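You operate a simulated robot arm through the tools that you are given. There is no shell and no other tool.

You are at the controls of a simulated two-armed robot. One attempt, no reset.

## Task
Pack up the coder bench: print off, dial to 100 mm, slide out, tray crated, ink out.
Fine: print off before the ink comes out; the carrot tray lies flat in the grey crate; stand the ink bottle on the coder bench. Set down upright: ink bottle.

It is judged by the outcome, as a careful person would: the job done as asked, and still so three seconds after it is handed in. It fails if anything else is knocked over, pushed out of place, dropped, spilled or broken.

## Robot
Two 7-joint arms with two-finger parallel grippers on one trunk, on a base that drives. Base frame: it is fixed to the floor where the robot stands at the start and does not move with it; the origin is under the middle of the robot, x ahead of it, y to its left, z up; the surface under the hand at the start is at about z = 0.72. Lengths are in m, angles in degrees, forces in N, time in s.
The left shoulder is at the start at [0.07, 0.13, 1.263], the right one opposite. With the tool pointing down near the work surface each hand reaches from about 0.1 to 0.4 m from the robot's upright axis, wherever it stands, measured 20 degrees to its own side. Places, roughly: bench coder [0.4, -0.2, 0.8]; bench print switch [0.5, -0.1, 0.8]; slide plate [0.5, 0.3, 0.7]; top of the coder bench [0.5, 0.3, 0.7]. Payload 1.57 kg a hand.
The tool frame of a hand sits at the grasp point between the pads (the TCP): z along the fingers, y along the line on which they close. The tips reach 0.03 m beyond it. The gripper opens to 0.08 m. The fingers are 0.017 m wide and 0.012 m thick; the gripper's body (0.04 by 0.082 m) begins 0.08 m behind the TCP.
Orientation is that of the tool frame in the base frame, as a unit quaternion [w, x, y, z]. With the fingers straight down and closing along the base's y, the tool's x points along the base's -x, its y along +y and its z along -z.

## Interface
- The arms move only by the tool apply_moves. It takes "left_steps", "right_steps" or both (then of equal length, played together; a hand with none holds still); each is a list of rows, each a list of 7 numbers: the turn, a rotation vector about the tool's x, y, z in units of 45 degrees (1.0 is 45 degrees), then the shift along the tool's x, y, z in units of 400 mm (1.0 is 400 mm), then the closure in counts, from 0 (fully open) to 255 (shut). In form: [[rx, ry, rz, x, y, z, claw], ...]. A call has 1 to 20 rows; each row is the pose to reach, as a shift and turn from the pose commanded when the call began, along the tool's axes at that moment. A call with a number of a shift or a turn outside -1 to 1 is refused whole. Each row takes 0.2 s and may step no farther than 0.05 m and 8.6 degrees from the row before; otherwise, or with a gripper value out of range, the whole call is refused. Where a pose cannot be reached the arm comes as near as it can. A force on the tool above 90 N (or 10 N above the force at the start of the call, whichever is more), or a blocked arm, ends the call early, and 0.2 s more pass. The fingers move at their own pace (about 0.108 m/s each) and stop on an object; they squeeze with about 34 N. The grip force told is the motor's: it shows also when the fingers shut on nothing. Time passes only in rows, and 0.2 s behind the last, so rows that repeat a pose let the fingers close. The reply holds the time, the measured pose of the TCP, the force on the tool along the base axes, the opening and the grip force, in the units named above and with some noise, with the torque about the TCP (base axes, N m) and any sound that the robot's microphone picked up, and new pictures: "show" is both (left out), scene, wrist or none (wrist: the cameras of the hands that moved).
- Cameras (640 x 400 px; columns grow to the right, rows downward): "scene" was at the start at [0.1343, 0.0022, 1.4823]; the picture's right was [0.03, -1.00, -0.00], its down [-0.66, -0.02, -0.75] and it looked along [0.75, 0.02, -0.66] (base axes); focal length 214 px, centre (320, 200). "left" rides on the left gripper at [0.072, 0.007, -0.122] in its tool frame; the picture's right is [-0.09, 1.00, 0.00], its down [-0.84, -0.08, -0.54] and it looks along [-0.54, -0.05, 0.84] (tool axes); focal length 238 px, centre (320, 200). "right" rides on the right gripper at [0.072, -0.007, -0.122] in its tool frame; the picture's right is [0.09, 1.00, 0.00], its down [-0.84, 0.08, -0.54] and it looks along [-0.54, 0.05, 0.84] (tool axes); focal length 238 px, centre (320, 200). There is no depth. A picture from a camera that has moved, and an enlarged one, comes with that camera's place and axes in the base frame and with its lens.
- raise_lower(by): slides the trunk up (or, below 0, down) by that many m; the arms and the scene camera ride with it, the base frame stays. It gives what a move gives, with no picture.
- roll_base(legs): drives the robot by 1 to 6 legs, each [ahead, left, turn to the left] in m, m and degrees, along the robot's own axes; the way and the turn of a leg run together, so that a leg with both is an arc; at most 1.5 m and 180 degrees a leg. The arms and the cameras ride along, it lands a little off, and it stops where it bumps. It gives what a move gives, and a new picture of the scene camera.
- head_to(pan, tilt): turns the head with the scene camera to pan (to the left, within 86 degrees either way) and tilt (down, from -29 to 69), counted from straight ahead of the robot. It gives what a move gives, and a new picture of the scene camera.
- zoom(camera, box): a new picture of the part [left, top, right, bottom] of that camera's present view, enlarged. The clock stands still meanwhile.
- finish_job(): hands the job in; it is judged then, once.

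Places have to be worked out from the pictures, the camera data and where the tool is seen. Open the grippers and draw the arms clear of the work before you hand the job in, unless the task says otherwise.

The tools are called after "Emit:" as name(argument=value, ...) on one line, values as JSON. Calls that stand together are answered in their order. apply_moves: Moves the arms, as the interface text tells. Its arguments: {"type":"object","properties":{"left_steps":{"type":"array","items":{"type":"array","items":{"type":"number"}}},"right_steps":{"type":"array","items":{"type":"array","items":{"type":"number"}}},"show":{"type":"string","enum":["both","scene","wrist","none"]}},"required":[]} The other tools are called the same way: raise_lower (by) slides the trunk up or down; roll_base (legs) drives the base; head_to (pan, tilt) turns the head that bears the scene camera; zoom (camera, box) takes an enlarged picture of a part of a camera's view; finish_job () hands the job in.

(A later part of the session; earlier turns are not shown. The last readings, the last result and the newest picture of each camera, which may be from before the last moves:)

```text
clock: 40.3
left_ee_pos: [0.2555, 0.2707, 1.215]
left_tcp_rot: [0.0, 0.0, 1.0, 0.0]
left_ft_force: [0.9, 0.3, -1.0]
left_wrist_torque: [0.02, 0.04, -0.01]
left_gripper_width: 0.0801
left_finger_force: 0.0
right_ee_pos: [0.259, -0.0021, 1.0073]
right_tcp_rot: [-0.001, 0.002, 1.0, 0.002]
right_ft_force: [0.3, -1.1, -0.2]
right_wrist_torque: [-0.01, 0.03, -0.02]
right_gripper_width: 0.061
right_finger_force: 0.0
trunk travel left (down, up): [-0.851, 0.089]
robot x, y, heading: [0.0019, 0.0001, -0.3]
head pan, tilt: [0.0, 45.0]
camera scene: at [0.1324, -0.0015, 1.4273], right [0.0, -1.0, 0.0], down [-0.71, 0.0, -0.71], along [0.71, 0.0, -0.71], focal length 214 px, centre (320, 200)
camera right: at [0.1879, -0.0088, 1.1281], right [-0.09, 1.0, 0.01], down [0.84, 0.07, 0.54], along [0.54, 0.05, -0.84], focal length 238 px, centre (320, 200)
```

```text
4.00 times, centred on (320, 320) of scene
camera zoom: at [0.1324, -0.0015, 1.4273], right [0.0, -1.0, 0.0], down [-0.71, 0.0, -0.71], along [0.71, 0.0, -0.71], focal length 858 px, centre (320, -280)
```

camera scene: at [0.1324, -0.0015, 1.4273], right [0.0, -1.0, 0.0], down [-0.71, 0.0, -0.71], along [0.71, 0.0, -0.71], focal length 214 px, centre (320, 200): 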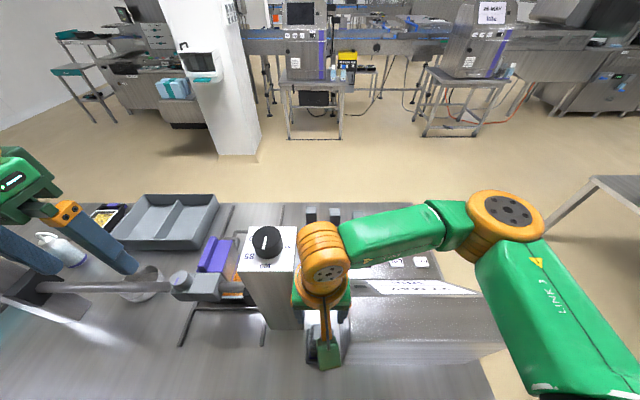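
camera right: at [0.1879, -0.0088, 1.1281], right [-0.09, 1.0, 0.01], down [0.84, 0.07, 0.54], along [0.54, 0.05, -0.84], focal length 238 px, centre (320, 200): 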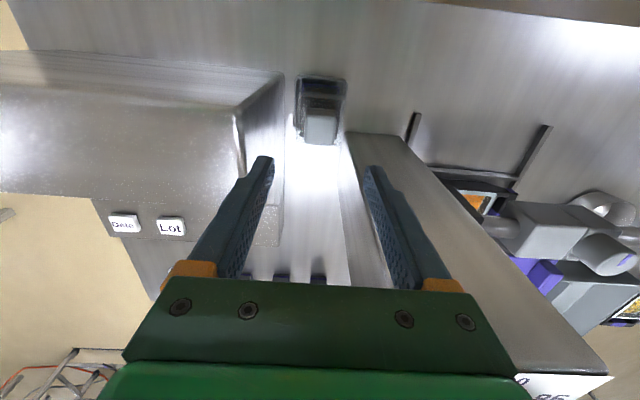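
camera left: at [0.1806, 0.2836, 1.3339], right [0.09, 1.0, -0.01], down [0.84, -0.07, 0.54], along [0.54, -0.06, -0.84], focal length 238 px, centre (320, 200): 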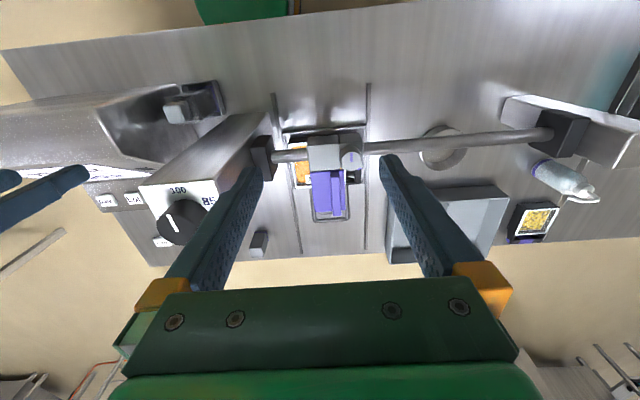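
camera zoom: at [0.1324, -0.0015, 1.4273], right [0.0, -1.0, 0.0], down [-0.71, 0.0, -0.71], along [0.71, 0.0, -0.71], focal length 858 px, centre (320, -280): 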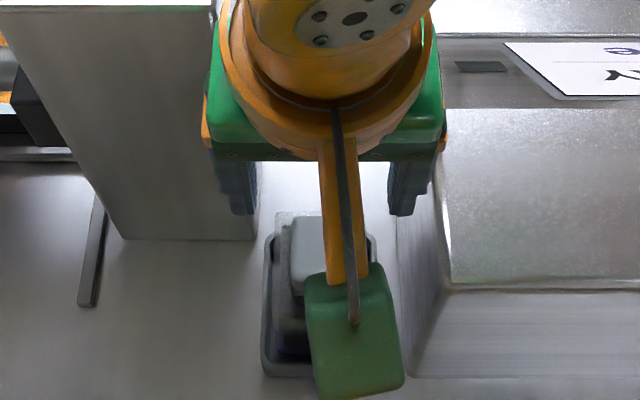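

The fingers straddle the cap symmetrically. I'll descend so the tips reach about 25 mm below the cap top, then check for contact before closing.

Emit:
apply_moves(right_steps=[[0, 0, 0, -0.005, 0.0, 0.1, 60], [0, 0, 0, -0.005, 0.0, 0.2, 60], [0, 0, 0, -0.005, 0.0, 0.27, 60], [0, 0, 0, -0.005, 0.0, 0.315, 60]], show="both")

Emit:
zoom(camera="right", box=[220, 80, 420, 220])

```text
clock: 41.3
left_ee_pos: [0.2544, 0.2721, 1.2144]
left_tcp_rot: [0.0, 0.0, 1.0, 0.0]
left_ft_force: [-0.1, 0.0, -0.6]
left_wrist_torque: [-0.01, 0.03, -0.02]
left_gripper_width: 0.0799
left_finger_force: 0.1
right_ee_pos: [0.2607, -0.0001, 0.8823]
right_tcp_rot: [0.0, 0.0, 1.0, 0.002]
right_ft_force: [0.0, 0.2, 0.0]
right_wrist_torque: [0.03, -0.02, 0.0]
right_gripper_width: 0.0609
right_finger_force: 0.1
trunk travel left (down, up): [-0.851, 0.089]
robot x, y, heading: [-0.0025, -0.0015, 0.1]
head pan, tilt: [0.0, 45.0]
camera scene: at [0.1318, 0.0003, 1.4274], right [0.0, -1.0, 0.0], down [-0.71, 0.0, -0.71], along [0.71, 0.0, -0.71], focal length 214 px, centre (320, 200)
camera right: at [0.1892, -0.0064, 1.0029], right [-0.09, 1.0, 0.0], down [0.84, 0.07, 0.54], along [0.54, 0.05, -0.84], focal length 238 px, centre (320, 200)
```

scene: 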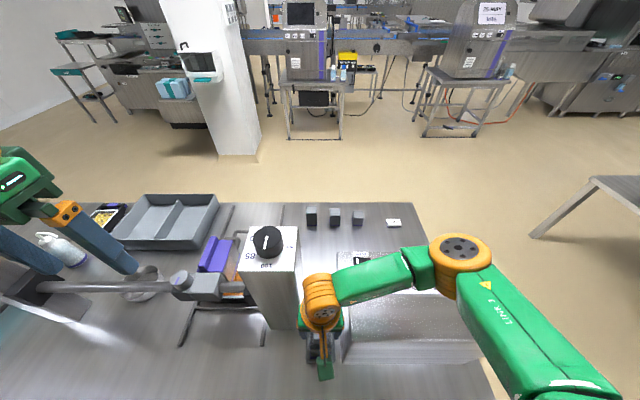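
right: 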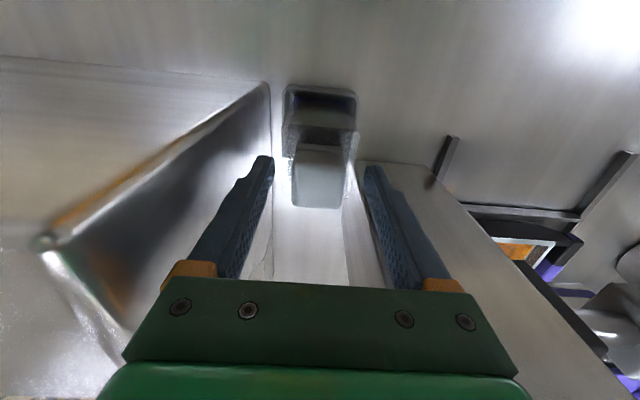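

```text
2.86 times, centred on (320, 150) of right
camera zoom: at [0.1892, -0.0064, 1.0029], right [-0.09, 1.0, 0.0], down [0.84, 0.07, 0.54], along [0.54, 0.05, -0.84], focal length 681 px, centre (320, 343)
```

zoom: 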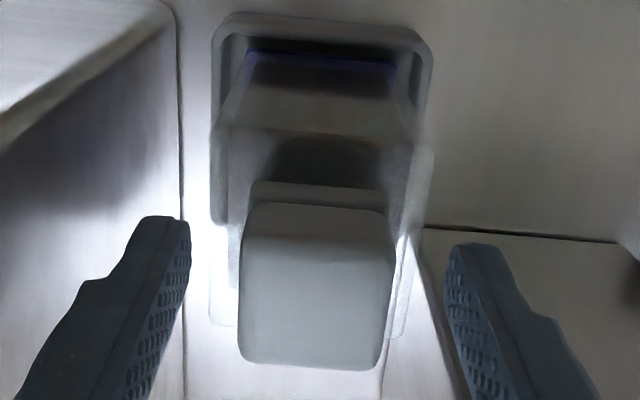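

The cap spans z ≈ 0.858–0.878 with the shoulder near 0.84. I'll go 4 mm lower and close on the cap.

Emit:
apply_moves(right_steps=[[0, 0, 0, 0.0, 0.0, 0.01, 60], [0, 0, 0, 0.0, 0.0, 0.01, 255], [0, 0, 0, 0.0, 0.0, 0.01, 255], [0, 0, 0, 0.0, 0.0, 0.01, 255]], show="wrist")

```text
clock: 42.3
left_ee_pos: [0.2549, 0.2708, 1.2137]
left_tcp_rot: [0.0, 0.0, 1.0, 0.0]
left_ft_force: [0.3, 0.1, -0.9]
left_wrist_torque: [0.02, -0.03, -0.02]
left_gripper_width: 0.0801
left_finger_force: 0.0
right_ee_pos: [0.2604, 0.0011, 0.8789]
right_tcp_rot: [-0.001, 0.001, 1.0, 0.003]
right_ft_force: [-0.3, -0.6, -0.9]
right_wrist_torque: [-0.01, 0.03, 0.01]
right_gripper_width: 0.032
right_finger_force: 33.4
trunk travel left (down, up): [-0.851, 0.089]
robot x, y, heading: [0.0008, 0.0022, 0.1]
head pan, tilt: [0.0, 45.0]
heard: snap
camera right: at [0.1892, -0.006, 0.9994], right [-0.09, 1.0, 0.0], down [0.84, 0.07, 0.54], along [0.54, 0.05, -0.84], focal length 238 px, centre (320, 200)
```

right: 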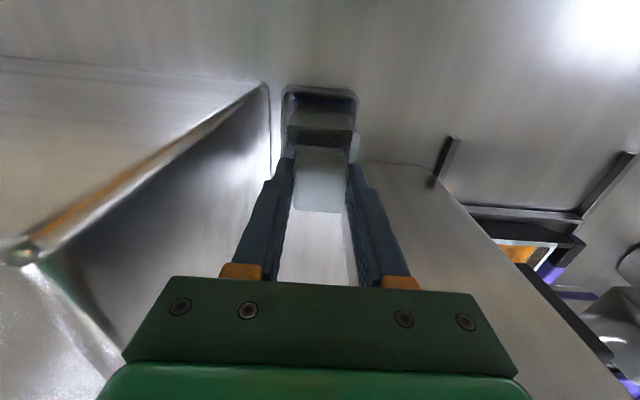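

Gripped at 0.032 m, and a "snap" was heard — maybe the bottle unlatching. I'll look closely before lifting.

Emit:
zoom(camera="right", box=[220, 70, 420, 220])

Emit:
zoom(camera="scene", box=[270, 300, 370, 380])

Emit:
zoom(camera="left", box=[140, 60, 260, 150])

```text
2.67 times, centred on (320, 145) of right
camera zoom: at [0.1892, -0.006, 0.9994], right [-0.09, 1.0, 0.0], down [0.84, 0.07, 0.54], along [0.54, 0.05, -0.84], focal length 636 px, centre (320, 347)
```

zoom: 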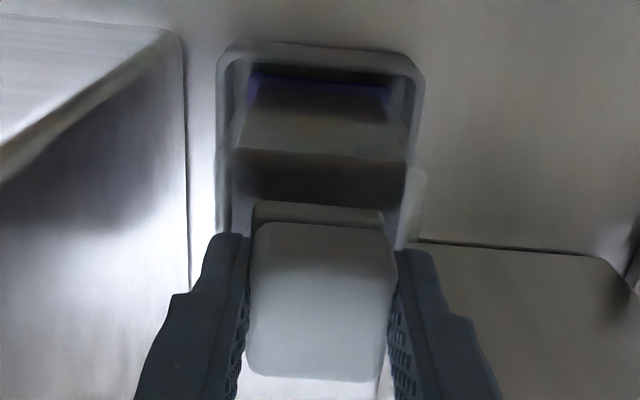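

```text
5.00 times, centred on (320, 340) of scene
camera zoom: at [0.1318, -0.0002, 1.4274], right [0.0, -1.0, 0.0], down [-0.71, 0.0, -0.71], along [0.71, 0.0, -0.71], focal length 1072 px, centre (320, -500)
```

zoom: 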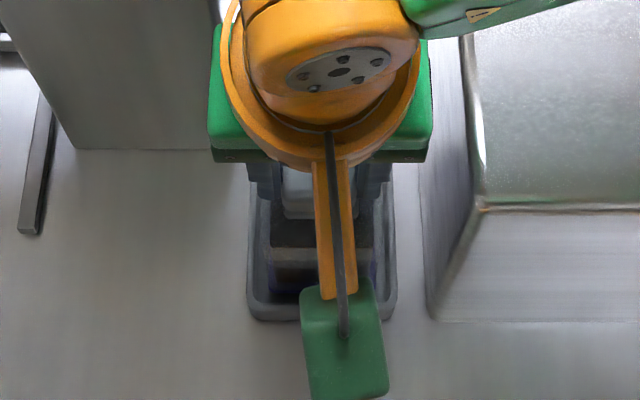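

```text
4.44 times, centred on (200, 105) of left
camera zoom: at [0.1822, 0.2768, 1.3352], right [0.09, 1.0, 0.0], down [0.84, -0.08, 0.54], along [0.54, -0.05, -0.84], focal length 1059 px, centre (853, 622)
```

zoom: 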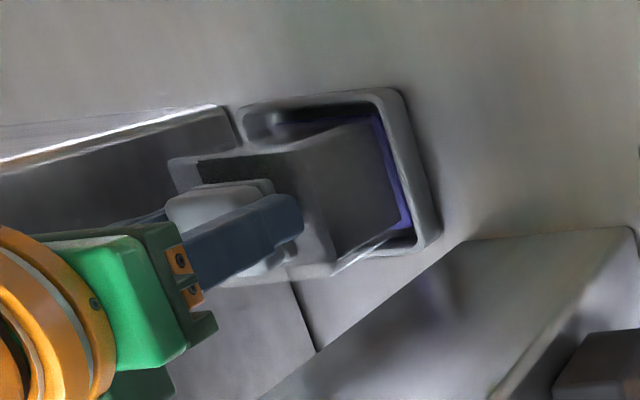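

Everything looks intact. I'll lift slowly by 2 cm and watch the force.

Emit:
apply_moves(right_steps=[[0, 0, 0, 0.0, 0.0, -0.0125, 255], [0, 0, 0, 0.0, 0.0, -0.025, 255], [0, 0, 0, 0.0, 0.0, -0.0375, 255], [0, 0, 0, 0.0, 0.0, -0.05, 255]], show="wrist")

Emit:
zoom(camera="left", box=[140, 60, 260, 150])

```text
clock: 43.3
left_ee_pos: [0.2541, 0.2717, 1.2151]
left_tcp_rot: [0.0, 0.0, 1.0, 0.0]
left_ft_force: [-0.9, -0.3, -0.1]
left_wrist_torque: [-0.04, 0.03, 0.01]
left_gripper_width: 0.0799
left_finger_force: 0.0
right_ee_pos: [0.2597, 0.0008, 0.8999]
right_tcp_rot: [0.0, 0.001, 1.0, 0.001]
right_ft_force: [-0.7, -0.1, 0.3]
right_wrist_torque: [0.02, 0.0, 0.0]
right_gripper_width: 0.0324
right_finger_force: 34.1
trunk travel left (down, up): [-0.851, 0.089]
robot x, y, heading: [0.0016, 0.0019, 0.2]
head pan, tilt: [0.0, 45.0]
camera right: at [0.1894, -0.0056, 1.0197], right [-0.09, 1.0, 0.0], down [0.84, 0.07, 0.54], along [0.54, 0.05, -0.84], focal length 238 px, centre (320, 200)
```

right: 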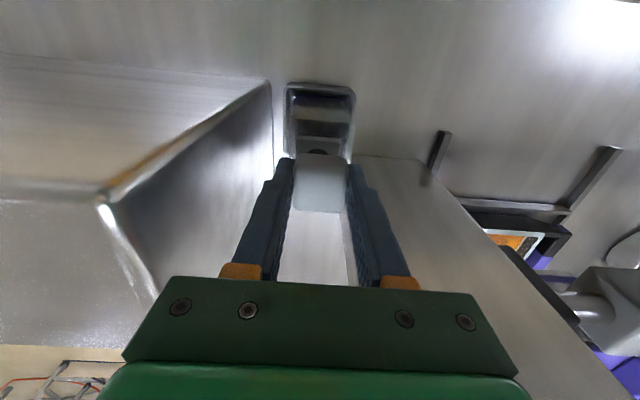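

```text
4.44 times, centred on (200, 105) of left
camera zoom: at [0.1821, 0.2771, 1.3352], right [0.09, 1.0, 0.0], down [0.84, -0.08, 0.54], along [0.54, -0.05, -0.84], focal length 1059 px, centre (853, 622)
```

zoom: 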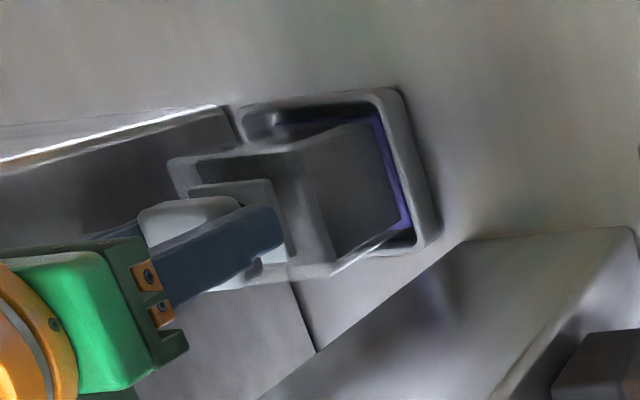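

Only the cap came off; the bottle stayed. I'll set the cap straight back down onto the neck and press lightly so it seats again.

Emit:
apply_moves(right_steps=[[0, 0, 0, 0.0, 0.0, 0.0125, 255], [0, 0, 0, 0.0, 0.0, 0.025, 255], [0, 0, 0, 0.0, 0.0, 0.0375, 255], [0, 0, 0, 0.0, 0.0, 0.05, 255]], show="wrist")

Emit:
zoom(camera="left", box=[140, 60, 260, 150])

Emit:
zoom(camera="right", box=[220, 70, 420, 220])

```text
clock: 44.3
left_ee_pos: [0.2546, 0.2701, 1.2145]
left_tcp_rot: [0.0, 0.0, 1.0, 0.0]
left_ft_force: [0.7, -0.4, 0.7]
left_wrist_torque: [0.02, -0.01, 0.01]
left_gripper_width: 0.0802
left_finger_force: 0.0
right_ee_pos: [0.26, -0.0021, 0.8788]
right_tcp_rot: [-0.001, 0.001, 1.0, 0.002]
right_ft_force: [-0.1, -0.5, -0.3]
right_wrist_torque: [-0.01, 0.03, 0.02]
right_gripper_width: 0.0322
right_finger_force: 34.4
trunk travel left (down, up): [-0.851, 0.089]
robot x, y, heading: [0.001, -0.0011, 0.1]
head pan, tilt: [0.0, 45.0]
camera right: at [0.1893, -0.0061, 0.9992], right [-0.09, 1.0, 0.0], down [0.84, 0.07, 0.54], along [0.54, 0.05, -0.84], focal length 238 px, centre (320, 200)
```

right: 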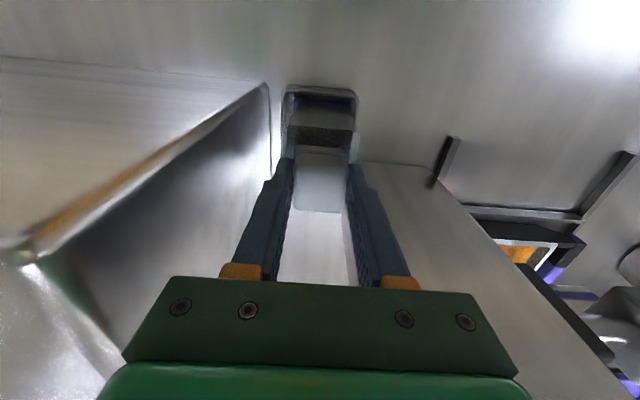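

```text
4.44 times, centred on (200, 105) of left
camera zoom: at [0.1821, 0.2765, 1.3353], right [0.09, 1.0, 0.0], down [0.84, -0.08, 0.54], along [0.54, -0.05, -0.84], focal length 1059 px, centre (853, 622)
```

zoom: 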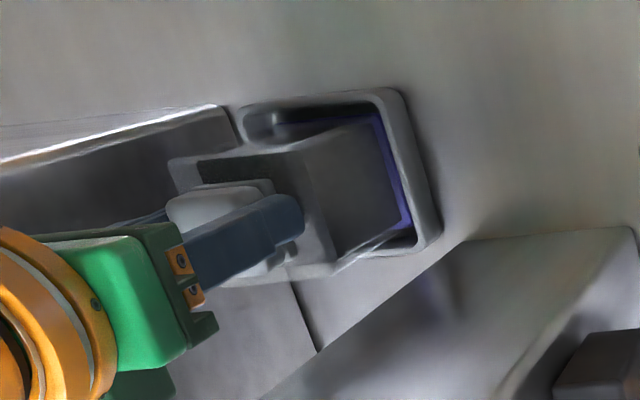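

```text
2.67 times, centred on (320, 145) of right
camera zoom: at [0.1893, -0.0061, 0.9992], right [-0.09, 1.0, 0.0], down [0.84, 0.07, 0.54], along [0.54, 0.05, -0.84], focal length 636 px, centre (320, 347)
```

zoom: 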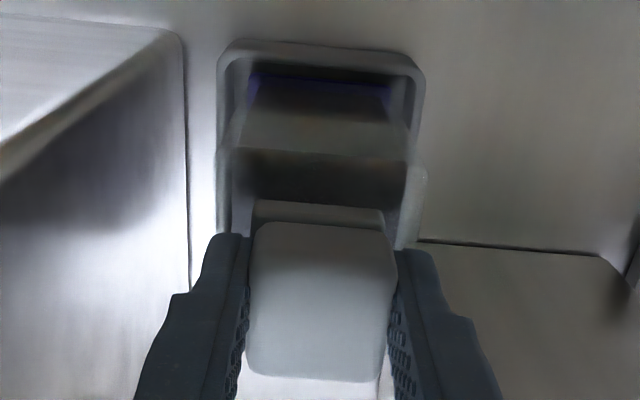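

The cap is back in place. I'll press down a few millimetres to try to snap it back on, watching force and sound.

Emit:
apply_moves(right_steps=[[0, 0, 0, 0.0, 0.0, 0.004, 255], [0, 0, 0, 0.0, 0.0, 0.008, 255], [0, 0, 0, 0.0, 0.0, 0.012, 255]], show="wrist")

```text
clock: 45.1
left_ee_pos: [0.2513, 0.2706, 1.2157]
left_tcp_rot: [0.002, -0.001, 1.0, 0.0]
left_ft_force: [-0.3, -0.1, -0.1]
left_wrist_torque: [-0.02, 0.03, 0.02]
left_gripper_width: 0.0798
left_finger_force: 0.0
right_ee_pos: [0.2602, -0.0001, 0.8756]
right_tcp_rot: [0.002, 0.001, 1.0, 0.003]
right_ft_force: [8.0, -3.8, 40.3]
right_wrist_torque: [-0.25, -0.1, 0.01]
right_gripper_width: 0.0327
right_finger_force: 33.3
trunk travel left (down, up): [-0.851, 0.089]
robot x, y, heading: [-0.0015, 0.0037, 0.1]
head pan, tilt: [0.0, 45.0]
heard: snap
camera right: at [0.1878, -0.0062, 0.9964], right [-0.09, 1.0, 0.01], down [0.84, 0.07, 0.55], along [0.54, 0.05, -0.84], focal length 238 px, centre (320, 200)
```

right: 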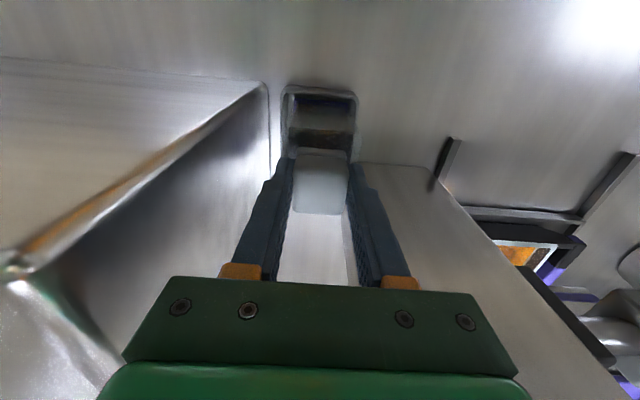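

The second "snap" means the cap is seated again. I'll open, and instead grasp the bottle's body (about 55 mm wide) lower down.

Emit:
apply_moves(right_steps=[[0, 0, 0, 0.0, 0.0, 0.006, 22], [0, 0, 0, 0.0, 0.0, 0.0, 22], [0, 0, 0, 0.0, 0.0, 0.0, 22]], show="wrist")

Emit:
zoom(camera="right", box=[220, 70, 420, 220])

Emit:
zoom(camera="left", box=[140, 60, 260, 150])

```text
clock: 45.9
left_ee_pos: [0.2555, 0.2722, 1.214]
left_tcp_rot: [-0.001, 0.0, 1.0, 0.0]
left_ft_force: [-0.6, 1.0, 0.4]
left_wrist_torque: [0.02, 0.01, 0.0]
left_gripper_width: 0.0802
left_finger_force: 0.0
right_ee_pos: [0.2618, 0.0003, 0.8734]
right_tcp_rot: [-0.001, 0.001, 1.0, 0.001]
right_ft_force: [0.1, -0.7, 0.0]
right_wrist_torque: [-0.01, 0.04, 0.02]
right_gripper_width: 0.0731
right_finger_force: 0.2
trunk travel left (down, up): [-0.851, 0.089]
robot x, y, heading: [0.0009, -0.0021, 0.0]
head pan, tilt: [0.0, 45.0]
camera right: at [0.1897, -0.0057, 0.9943], right [-0.09, 1.0, 0.0], down [0.84, 0.07, 0.54], along [0.54, 0.05, -0.84], focal length 238 px, centre (320, 200)
```

right: 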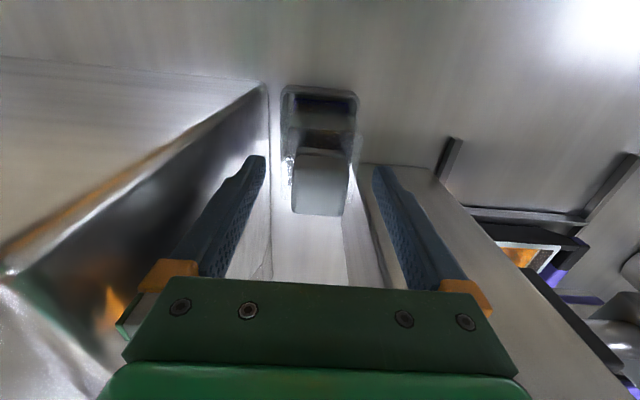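

```text
2.67 times, centred on (320, 145) of right
camera zoom: at [0.1897, -0.0057, 0.9943], right [-0.09, 1.0, 0.0], down [0.84, 0.07, 0.54], along [0.54, 0.05, -0.84], focal length 636 px, centre (320, 347)
```

zoom: 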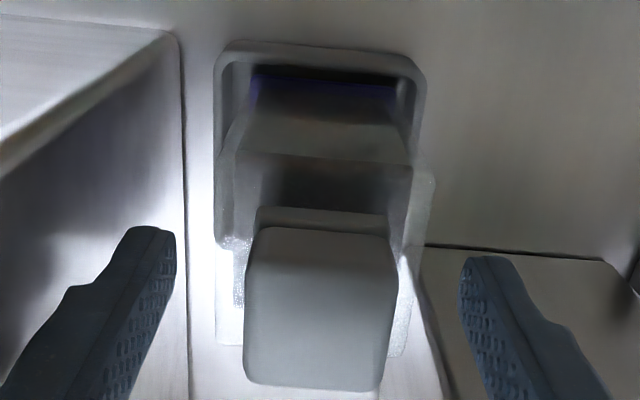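

```text
4.44 times, centred on (200, 105) of left
camera zoom: at [0.1823, 0.2772, 1.3351], right [0.09, 1.0, 0.0], down [0.84, -0.08, 0.54], along [0.54, -0.05, -0.84], focal length 1059 px, centre (853, 622)
```

zoom: 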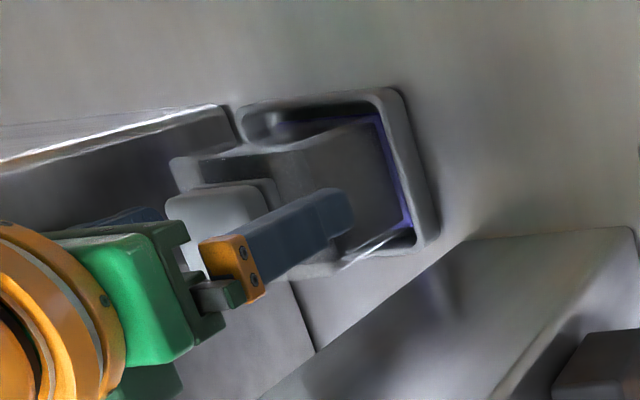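

The cap is on. The body is about 2 mm toward +y of the finger centre; I correct and descend to grasp the body at z ≈ 0.825.

Emit:
apply_moves(right_steps=[[0, 0, 0, 0.0, 0.005, 0.03, 22], [0, 0, 0, 0.0, 0.005, 0.06, 22], [0, 0, 0, 0.0, 0.005, 0.09, 22], [0, 0, 0, 0.0, 0.005, 0.12, 22]], show="wrist")

Emit:
zoom(camera="right", box=[220, 70, 420, 220])

```text
clock: 46.9
left_ee_pos: [0.2548, 0.2724, 1.2147]
left_tcp_rot: [0.0, 0.0, 1.0, 0.0]
left_ft_force: [-1.0, 0.0, 0.5]
left_wrist_torque: [0.02, 0.0, -0.03]
left_gripper_width: 0.0801
left_finger_force: 0.0
right_ee_pos: [0.2614, 0.0022, 0.8258]
right_tcp_rot: [0.0, 0.001, 1.0, 0.002]
right_ft_force: [0.2, 1.2, -0.4]
right_wrist_torque: [0.0, 0.01, 0.01]
right_gripper_width: 0.073
right_finger_force: 0.1
trunk travel left (down, up): [-0.851, 0.089]
robot x, y, heading: [-0.0002, -0.0018, -0.1]
head pan, tilt: [0.0, 45.0]
camera right: at [0.1898, -0.0034, 0.9466], right [-0.09, 1.0, 0.0], down [0.84, 0.07, 0.54], along [0.54, 0.05, -0.84], focal length 238 px, centre (320, 200)
```

right: 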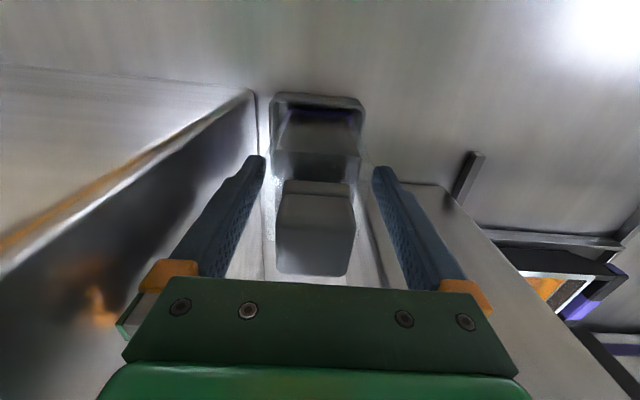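

```text
2.67 times, centred on (320, 145) of right
camera zoom: at [0.1898, -0.0034, 0.9466], right [-0.09, 1.0, 0.0], down [0.84, 0.07, 0.54], along [0.54, 0.05, -0.84], focal length 636 px, centre (320, 347)
```

zoom: 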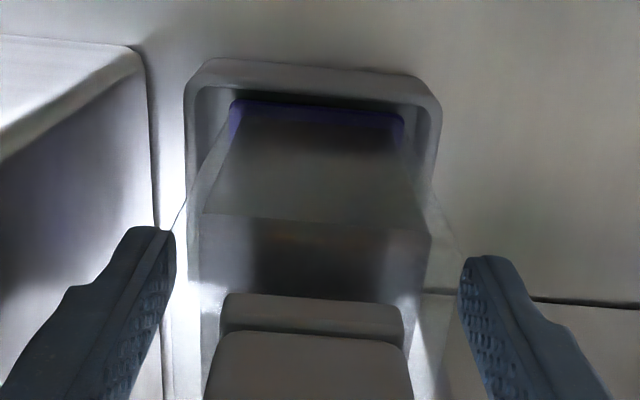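

Fingers straddle the body with no contact. Closing now.

Emit:
apply_moves(right_steps=[[0, 0, 0, 0.0, 0.0, 0.0, 150], [0, 0, 0, 0.0, 0.0, 0.0, 255], [0, 0, 0, 0.0, 0.0, 0.0, 255]], show="wrist")

```text
clock: 47.7
left_ee_pos: [0.2554, 0.2714, 1.2149]
left_tcp_rot: [0.0, 0.0, 1.0, 0.0]
left_ft_force: [-0.5, 0.5, 0.5]
left_wrist_torque: [0.0, -0.04, 0.02]
left_gripper_width: 0.0799
left_finger_force: 0.1
right_ee_pos: [0.2617, 0.0032, 0.8257]
right_tcp_rot: [-0.001, 0.001, 1.0, 0.001]
right_ft_force: [0.6, -0.7, 0.4]
right_wrist_torque: [-0.1, -0.07, -0.02]
right_gripper_width: 0.0558
right_finger_force: 33.9
trunk travel left (down, up): [-0.851, 0.089]
robot x, y, heading: [0.0001, 0.0003, 0.1]
head pan, tilt: [0.0, 45.0]
camera right: at [0.1899, -0.0036, 0.9468], right [-0.09, 1.0, 0.0], down [0.84, 0.07, 0.54], along [0.54, 0.05, -0.84], focal length 238 px, centre (320, 200)
```

right: 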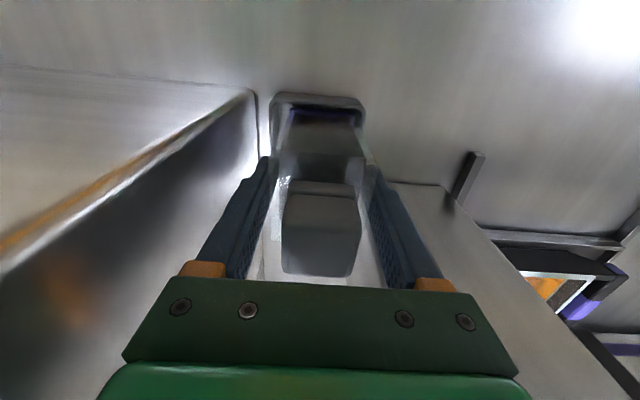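

Gripped at 0.056 m. I lift slowly 3 cm and verify the whole bottle comes along.

Emit:
apply_moves(right_steps=[[0, 0, 0, 0.0, 0.0, -0.015, 255], [0, 0, 0, 0.0, 0.0, -0.03, 255], [0, 0, 0, 0.0, 0.0, -0.045, 255], [0, 0, 0, 0.0, 0.0, -0.06, 255], [0, 0, 0, 0.0, 0.0, -0.075, 255]], show="wrist")

Emit:
zoom(camera="left", box=[140, 60, 260, 150])

Emit:
zoom(camera="right", box=[220, 70, 420, 220])

```text
clock: 48.9
left_ee_pos: [0.2546, 0.2714, 1.2153]
left_tcp_rot: [0.0, 0.0, 1.0, 0.0]
left_ft_force: [-0.2, 0.3, 0.2]
left_wrist_torque: [0.01, -0.03, 0.02]
left_gripper_width: 0.0799
left_finger_force: 0.0
right_ee_pos: [0.2617, 0.0029, 0.8565]
right_tcp_rot: [-0.001, 0.001, 1.0, 0.002]
right_ft_force: [-0.9, 0.4, -4.3]
right_wrist_torque: [0.02, 0.01, 0.01]
right_gripper_width: 0.0557
right_finger_force: 33.9
trunk travel left (down, up): [-0.851, 0.089]
robot x, y, heading: [-0.0017, 0.0025, -0.1]
head pan, tilt: [0.0, 45.0]
camera right: at [0.1902, -0.0038, 0.9772], right [-0.09, 1.0, 0.0], down [0.84, 0.07, 0.54], along [0.54, 0.05, -0.84], focal length 238 px, centre (320, 200)
```

right: 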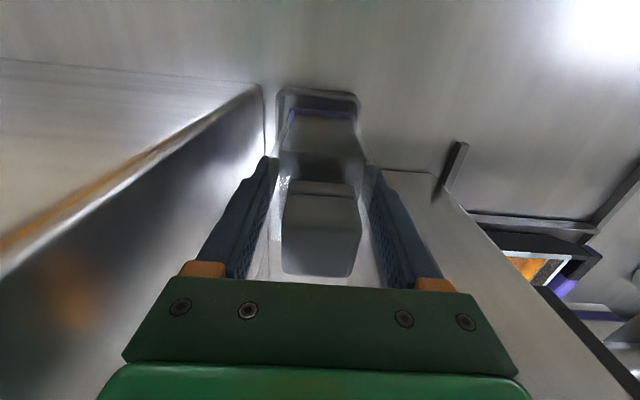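

```text
4.44 times, centred on (200, 105) of left
camera zoom: at [0.1826, 0.2771, 1.3351], right [0.09, 1.0, 0.0], down [0.84, -0.08, 0.54], along [0.54, -0.05, -0.84], focal length 1059 px, centre (853, 622)
```

zoom: 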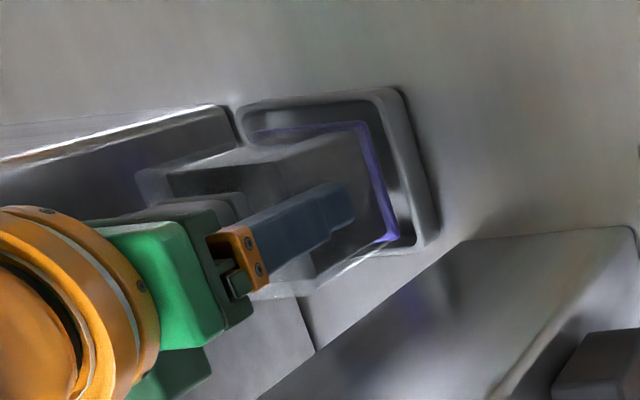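

```text
2.67 times, centred on (320, 145) of right
camera zoom: at [0.1902, -0.0038, 0.9772], right [-0.09, 1.0, 0.0], down [0.84, 0.07, 0.54], along [0.54, 0.05, -0.84], focal length 636 px, centre (320, 347)
```

zoom: 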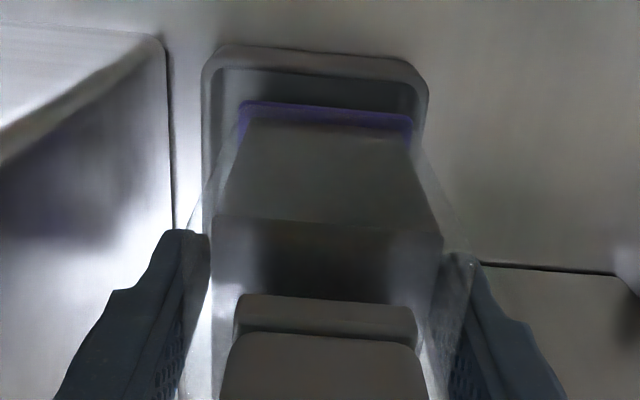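

The bottle (about 0.44 kg) comes up with its cap. I'll raise the trunk 0.08 m to clear the well rim and chest, then carry the bottle to free bench at about (0.21, 0.10).

Emit:
raise_lower(by=0.08)

Emit:
apply_moves(right_steps=[[0, 0, 0, 0.06, 0.0, 0.0, 255], [0, 0, 0, 0.125, 0.06, 0.0, 255], [0, 0, 0, 0.125, 0.13, 0.0, 255], [0, 0, 0, 0.125, 0.2, 0.0, 255], [0, 0, 0, 0.125, 0.25, 0.0, 255], [0, 0, 0, 0.125, 0.25, 0.0, 255]], show="both")

```text
clock: 50.1
left_ee_pos: [0.2553, 0.2716, 1.2939]
left_tcp_rot: [0.0, 0.0, 1.0, 0.0]
left_ft_force: [-0.1, -0.8, -0.1]
left_wrist_torque: [0.01, 0.01, 0.02]
left_gripper_width: 0.0801
left_finger_force: 0.2
right_ee_pos: [0.2607, 0.0034, 0.9363]
right_tcp_rot: [-0.001, 0.001, 1.0, 0.002]
right_ft_force: [0.7, 0.5, -3.4]
right_wrist_torque: [-0.01, 0.03, 0.0]
right_gripper_width: 0.0557
right_finger_force: 34.5
trunk travel left (down, up): [-0.931, 0.009]
robot x, y, heading: [0.0003, 0.0007, -0.2]
head pan, tilt: [0.0, 45.0]
```

```text
clock: 51.5
left_ee_pos: [0.2544, 0.272, 1.2941]
left_tcp_rot: [0.0, 0.0, 1.0, 0.0]
left_ft_force: [0.6, -0.3, 0.4]
left_wrist_torque: [0.01, 0.03, -0.04]
left_gripper_width: 0.0797
left_finger_force: 0.0
right_ee_pos: [0.2116, 0.1027, 0.9381]
right_tcp_rot: [0.0, 0.001, 1.0, 0.002]
right_ft_force: [-0.6, 0.2, -3.5]
right_wrist_torque: [-0.01, 0.02, 0.01]
right_gripper_width: 0.0559
right_finger_force: 34.0
trunk travel left (down, up): [-0.931, 0.009]
robot x, y, heading: [-0.0024, -0.0033, 0.0]
head pan, tilt: [0.0, 45.0]
camera scene: at [0.1323, 0.0003, 1.5073], right [0.0, -1.0, 0.0], down [-0.71, 0.0, -0.71], along [0.71, 0.0, -0.71], focal length 214 px, centre (320, 200)
camera right: at [0.1407, 0.097, 1.0585], right [-0.09, 1.0, 0.0], down [0.84, 0.07, 0.54], along [0.54, 0.05, -0.84], focal length 238 px, centre (320, 200)
```

scene: 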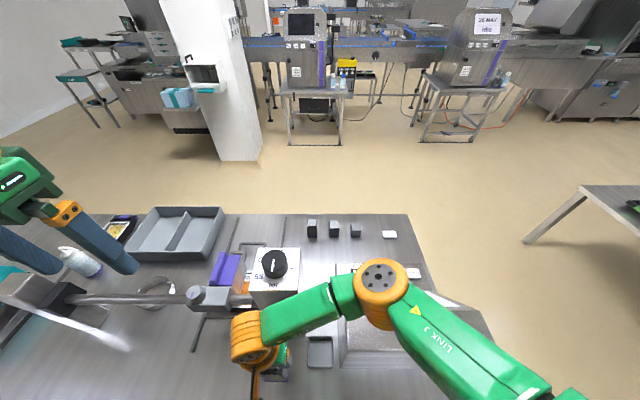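
right: 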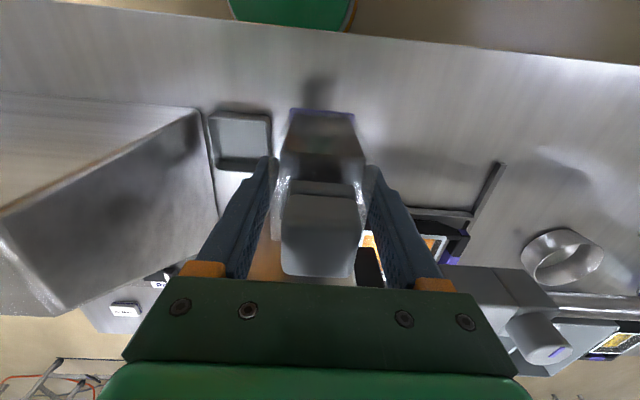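

The well is empty and the bottle hangs upright over clear bench. Lowering to about 8 mm above the surface, then feeling for contact.

Emit:
apply_moves(right_steps=[[0, 0, 0, 0.0, 0.0, 0.08, 255], [0, 0, 0, 0.0, 0.0, 0.16, 255], [0, 0, 0, 0.0, 0.0, 0.23, 255], [0, 0, 0, 0.0, 0.0, 0.28, 255]], show="none")

Emit:
apply_moves(right_steps=[[0, 0, 0, 0.0, 0.0, 0.006, 255], [0, 0, 0, 0.0, 0.0, 0.012, 255], [0, 0, 0, 0.0, 0.0, 0.018, 255]], show="wrist")

```text
clock: 52.7
left_ee_pos: [0.2363, 0.286, 1.294]
left_tcp_rot: [0.006, -0.004, 1.0, -0.005]
left_ft_force: [-0.3, -0.1, 0.3]
left_wrist_torque: [-0.03, -0.04, -0.03]
left_gripper_width: 0.08
left_finger_force: 0.0
right_ee_pos: [0.2721, 0.0681, 0.8294]
right_tcp_rot: [0.063, 0.025, 0.997, -0.031]
right_ft_force: [-33.2, 30.0, 5.6]
right_wrist_torque: [1.51, -1.53, 1.32]
right_gripper_width: 0.0577
right_finger_force: 34.7
trunk travel left (down, up): [-0.931, 0.009]
robot x, y, heading: [-0.0033, 0.0025, 0.4]
head pan, tilt: [0.0, 45.0]
stopped in row 4 (right hand): the arm was blocked; the commanded pose is now the measured one
```

```text
clock: 53.5
left_ee_pos: [0.2262, 0.2909, 1.2974]
left_tcp_rot: [0.011, -0.005, 1.0, -0.007]
left_ft_force: [0.2, 0.1, -0.3]
left_wrist_torque: [-0.03, 0.0, -0.03]
left_gripper_width: 0.08
left_finger_force: 0.1
right_ee_pos: [0.2749, 0.0653, 0.8246]
right_tcp_rot: [0.074, 0.027, 0.996, -0.037]
right_ft_force: [-47.4, 42.8, 32.4]
right_wrist_torque: [2.19, -3.07, 2.0]
right_gripper_width: 0.0604
right_finger_force: 33.7
trunk travel left (down, up): [-0.931, 0.009]
robot x, y, heading: [-0.001, 0.002, 0.4]
head pan, tilt: [0.0, 45.0]
camera right: at [0.1853, 0.0721, 0.9334], right [-0.03, 1.0, -0.08], down [0.75, 0.08, 0.65], along [0.66, -0.04, -0.75], focal length 238 px, centre (320, 200)
```

right: 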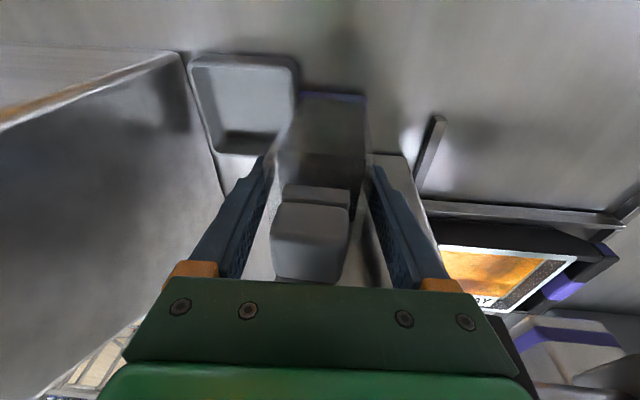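

The right hand was blocked and pushed aside: it now reads (0.275, 0.065) and tilted, with side forces. I must stop and look before doing anything else.

Emit:
zoom(camera="scene", box=[0, 0, 640, 400])

Emit:
zoom(camera="scene", box=[180, 220, 400, 400])

Emit:
zoom(camera="left", box=[0, 0, 640, 400])

Emit:
zoom(camera="right", box=[160, 30, 460, 220])

```text
1.00 times, centred on (320, 200) of scene (not enlarged: the box is as wide or as high as the picture)
camera zoom: at [0.1011, 0.0212, 1.5102], right [0.01, -1.0, 0.01], down [-0.69, -0.02, -0.72], along [0.72, 0.0, -0.69], focal length 214 px, centre (320, 200)
```

zoom: 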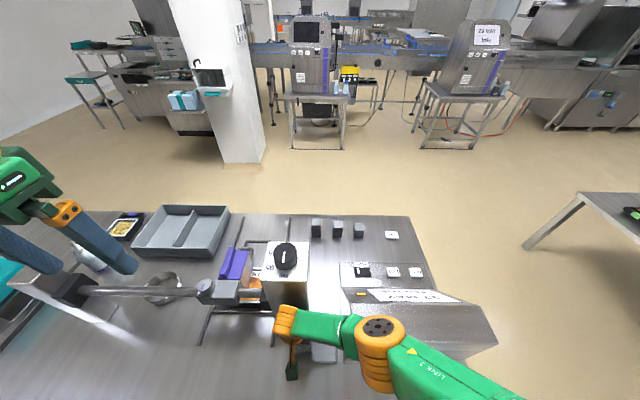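

```text
2.22 times, centred on (290, 310) of scene
camera zoom: at [0.1011, 0.0212, 1.5102], right [0.01, -1.0, 0.01], down [-0.69, -0.02, -0.72], along [0.72, 0.0, -0.69], focal length 477 px, centre (387, -44)
```

zoom: 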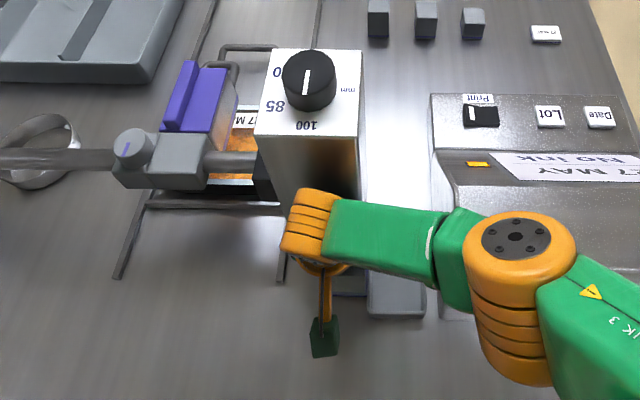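

```text
1.00 times, centred on (320, 200) of left (not enlarged: the box is as wide or as high as the picture)
camera zoom: at [0.1506, 0.2974, 1.4156], right [0.08, 1.0, -0.01], down [0.82, -0.06, 0.56], along [0.56, -0.06, -0.83], focal length 238 px, centre (320, 200)
```

zoom: 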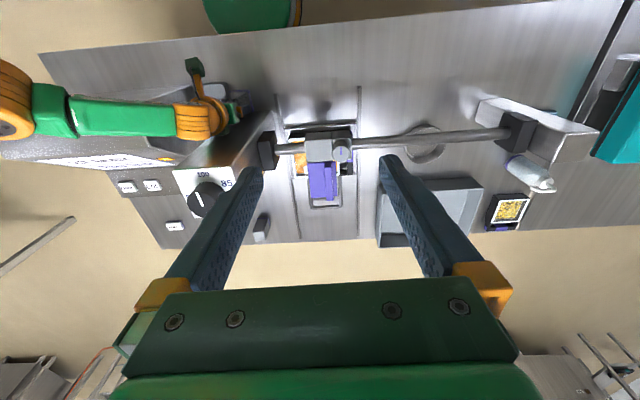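

```text
2.11 times, centred on (310, 125) of right
camera zoom: at [0.1853, 0.0721, 0.9334], right [-0.03, 1.0, -0.08], down [0.75, 0.08, 0.65], along [0.66, -0.04, -0.75], focal length 502 px, centre (341, 358)
```

zoom: 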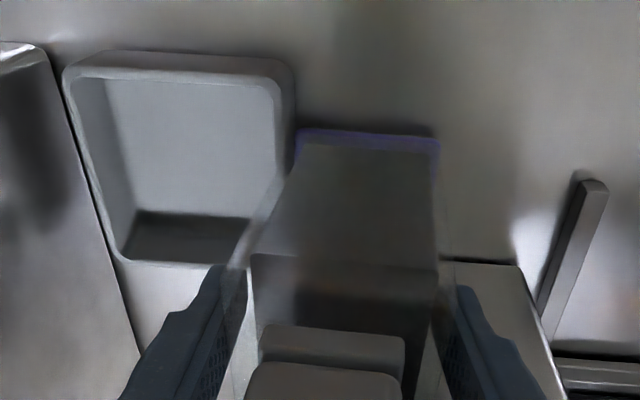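

The robot itself has been pushed back a little (camera moved 3 cm): the right elbow came down on the coder's top while lowering so close to my body. I'll back off by lifting and easing the hand toward me.

Emit:
apply_moves(right_steps=[[0, 0, 0, 0.0067, -0.0034, -0.0388, 255], [0, 0, 0, 0.0135, -0.0067, -0.0776, 255], [0, 0, 0, 0.0135, -0.0067, -0.0776, 255]], show="both")

```text
clock: 54.3
left_ee_pos: [0.2545, 0.2757, 1.2939]
left_tcp_rot: [0.001, 0.0, 1.0, -0.002]
left_ft_force: [-0.7, 0.5, -0.3]
left_wrist_torque: [0.04, 0.06, 0.02]
left_gripper_width: 0.08
left_finger_force: 0.0
right_ee_pos: [0.2694, 0.0658, 0.8509]
right_tcp_rot: [0.056, 0.024, 0.998, -0.027]
right_ft_force: [-3.5, 17.3, -1.5]
right_wrist_torque: [1.63, 0.29, 0.35]
right_gripper_width: 0.0583
right_finger_force: 33.8
trunk travel left (down, up): [-0.931, 0.009]
robot x, y, heading: [-0.0027, 0.0001, 0.3]
head pan, tilt: [0.0, 45.0]
camera scene: at [0.1319, 0.0055, 1.5075], right [0.0, -1.0, 0.0], down [-0.71, 0.0, -0.71], along [0.71, 0.0, -0.71], focal length 214 px, centre (320, 200)
camera right: at [0.1849, 0.0702, 0.9636], right [-0.04, 1.0, -0.06], down [0.78, 0.07, 0.63], along [0.63, -0.02, -0.78], focal length 238 px, centre (320, 200)
```

scene: 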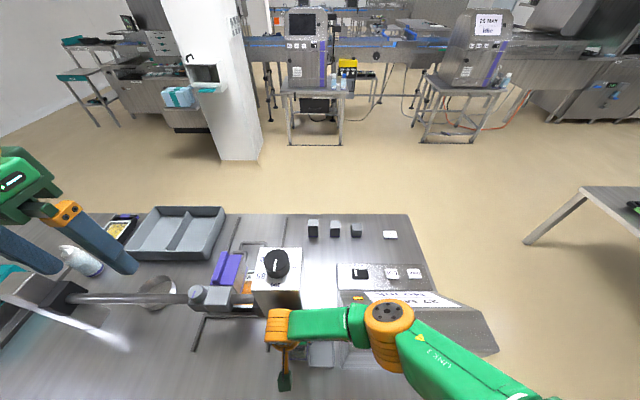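
right: 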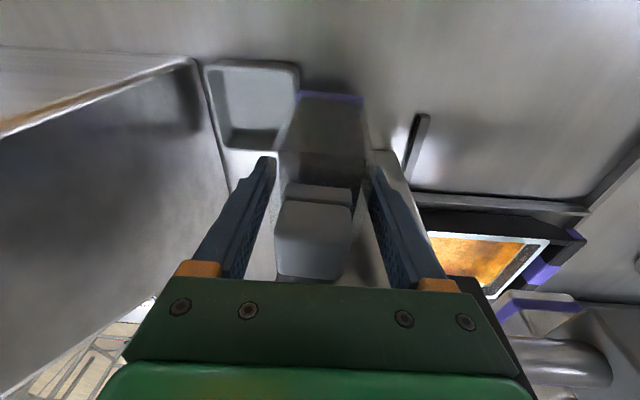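

The robot is upright again and the forces are mostly gone. I'll lift further, move off the tower, and straighten the hand to vertical.

Emit:
apply_moves(right_steps=[[0, 0, 0, -0.0085, -0.004, -0.0744, 255], [-0.023, 0.048, -0.02, 0.02, -0.0096, -0.153, 255], [-0.046, 0.096, -0.04, 0.052, -0.014, -0.207, 255], [-0.069, 0.143, -0.061, 0.052, -0.014, -0.24, 255], [-0.069, 0.143, -0.061, 0.052, -0.014, -0.24, 255]], show="both")

Emit:
zoom(camera="right", box=[200, 60, 440, 220])

Emit:
zoom(camera="left", box=[100, 40, 300, 180])

```text
clock: 55.5
left_ee_pos: [0.2539, 0.2723, 1.2941]
left_tcp_rot: [0.001, -0.002, 1.0, 0.0]
left_ft_force: [0.2, 0.3, 0.1]
left_wrist_torque: [0.02, -0.01, -0.01]
left_gripper_width: 0.0799
left_finger_force: 0.2
right_ee_pos: [0.2387, 0.0624, 0.9445]
right_tcp_rot: [0.0, 0.0, 1.0, 0.0]
right_ft_force: [0.9, 0.4, -3.8]
right_wrist_torque: [0.01, 0.0, 0.0]
right_gripper_width: 0.0559
right_finger_force: 33.9
trunk travel left (down, up): [-0.931, 0.009]
robot x, y, heading: [0.003, 0.0009, 0.1]
head pan, tilt: [0.0, 45.0]
camera scene: at [0.1324, 0.001, 1.5073], right [0.0, -1.0, 0.0], down [-0.71, 0.0, -0.71], along [0.71, 0.0, -0.71], focal length 214 px, centre (320, 200)
camera right: at [0.1675, 0.056, 1.0653], right [-0.09, 1.0, 0.0], down [0.84, 0.08, 0.54], along [0.54, 0.05, -0.84], focal length 238 px, centre (320, 200)
```

scene: 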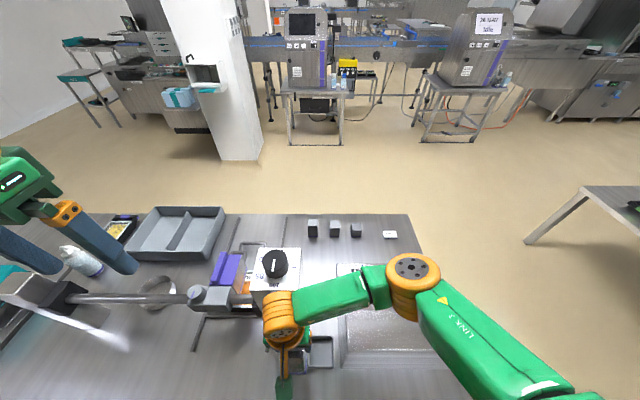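
right: 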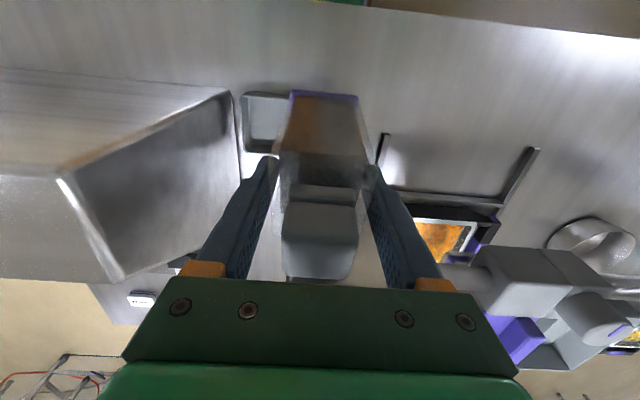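

```text
2.50 times, centred on (320, 140) of right
camera zoom: at [0.1675, 0.056, 1.0653], right [-0.09, 1.0, 0.0], down [0.84, 0.08, 0.54], along [0.54, 0.05, -0.84], focal length 596 px, centre (320, 350)
```

zoom: 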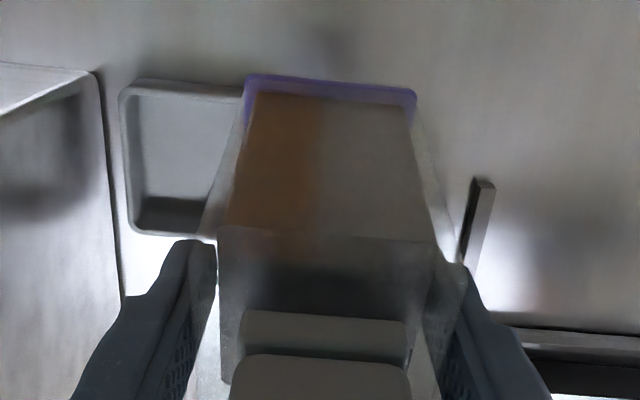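

```text
2.86 times, centred on (200, 110) of left
camera zoom: at [0.1818, 0.2781, 1.4151], right [0.09, 1.0, 0.0], down [0.84, -0.07, 0.54], along [0.54, -0.05, -0.84], focal length 681 px, centre (663, 457)
```

zoom: 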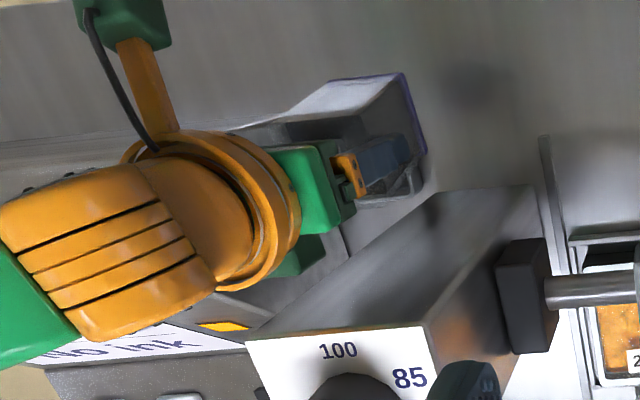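

The bottle is safely held and upright again. The elbow needs to stay off the coder, so I'll place it farther left by driving: first bring the hand back to (0.26, 0.0) relative to me, where the arm posture was good.

Emit:
apply_moves(right_steps=[[0, 0, 0, 0.0, -0.08, -0.02, 255], [0, 0, 0, -0.04, -0.156, -0.04, 255], [0, 0, 0, -0.04, -0.156, -0.04, 255]], show="none")

Emit:
roll_base(legs=[[-0.2, 0, 0]])

```text
clock: 56.3
left_ee_pos: [0.2543, 0.2733, 1.2946]
left_tcp_rot: [0.0, -0.001, 1.0, 0.0]
left_ft_force: [0.2, -0.4, -0.3]
left_wrist_torque: [0.02, 0.01, 0.04]
left_gripper_width: 0.0799
left_finger_force: 0.1
right_ee_pos: [0.2554, 0.0004, 0.9596]
right_tcp_rot: [0.0, 0.0, 1.0, -0.001]
right_ft_force: [0.0, 0.4, -4.2]
right_wrist_torque: [0.0, 0.01, -0.02]
right_gripper_width: 0.0558
right_finger_force: 33.9
trunk travel left (down, up): [-0.931, 0.009]
robot x, y, heading: [0.0013, -0.0017, 0.3]
head pan, tilt: [0.0, 45.0]
```

```text
clock: 57.9
left_ee_pos: [0.0621, 0.2722, 1.2929]
left_tcp_rot: [-0.001, 0.0, 1.0, 0.0]
left_ft_force: [-0.1, 0.0, -1.4]
left_wrist_torque: [0.04, 0.05, 0.0]
left_gripper_width: 0.08
left_finger_force: 0.0
right_ee_pos: [0.0622, -0.0034, 0.9592]
right_tcp_rot: [-0.002, 0.001, 1.0, 0.0]
right_ft_force: [0.8, 0.0, -2.8]
right_wrist_torque: [-0.01, 0.04, -0.03]
right_gripper_width: 0.0558
right_finger_force: 33.9
trunk travel left (down, up): [-0.931, 0.009]
robot x, y, heading: [-0.1971, 0.0013, -0.1]
head pan, tilt: [0.0, 45.0]
camera scene: at [-0.06, 0.0004, 1.5068], right [0.0, -1.0, 0.0], down [-0.71, 0.0, -0.7], along [0.7, 0.0, -0.71], focal length 214 px, centre (320, 200)
```

scene: 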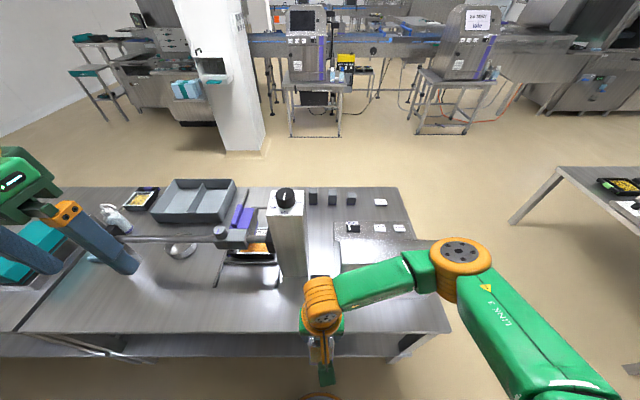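

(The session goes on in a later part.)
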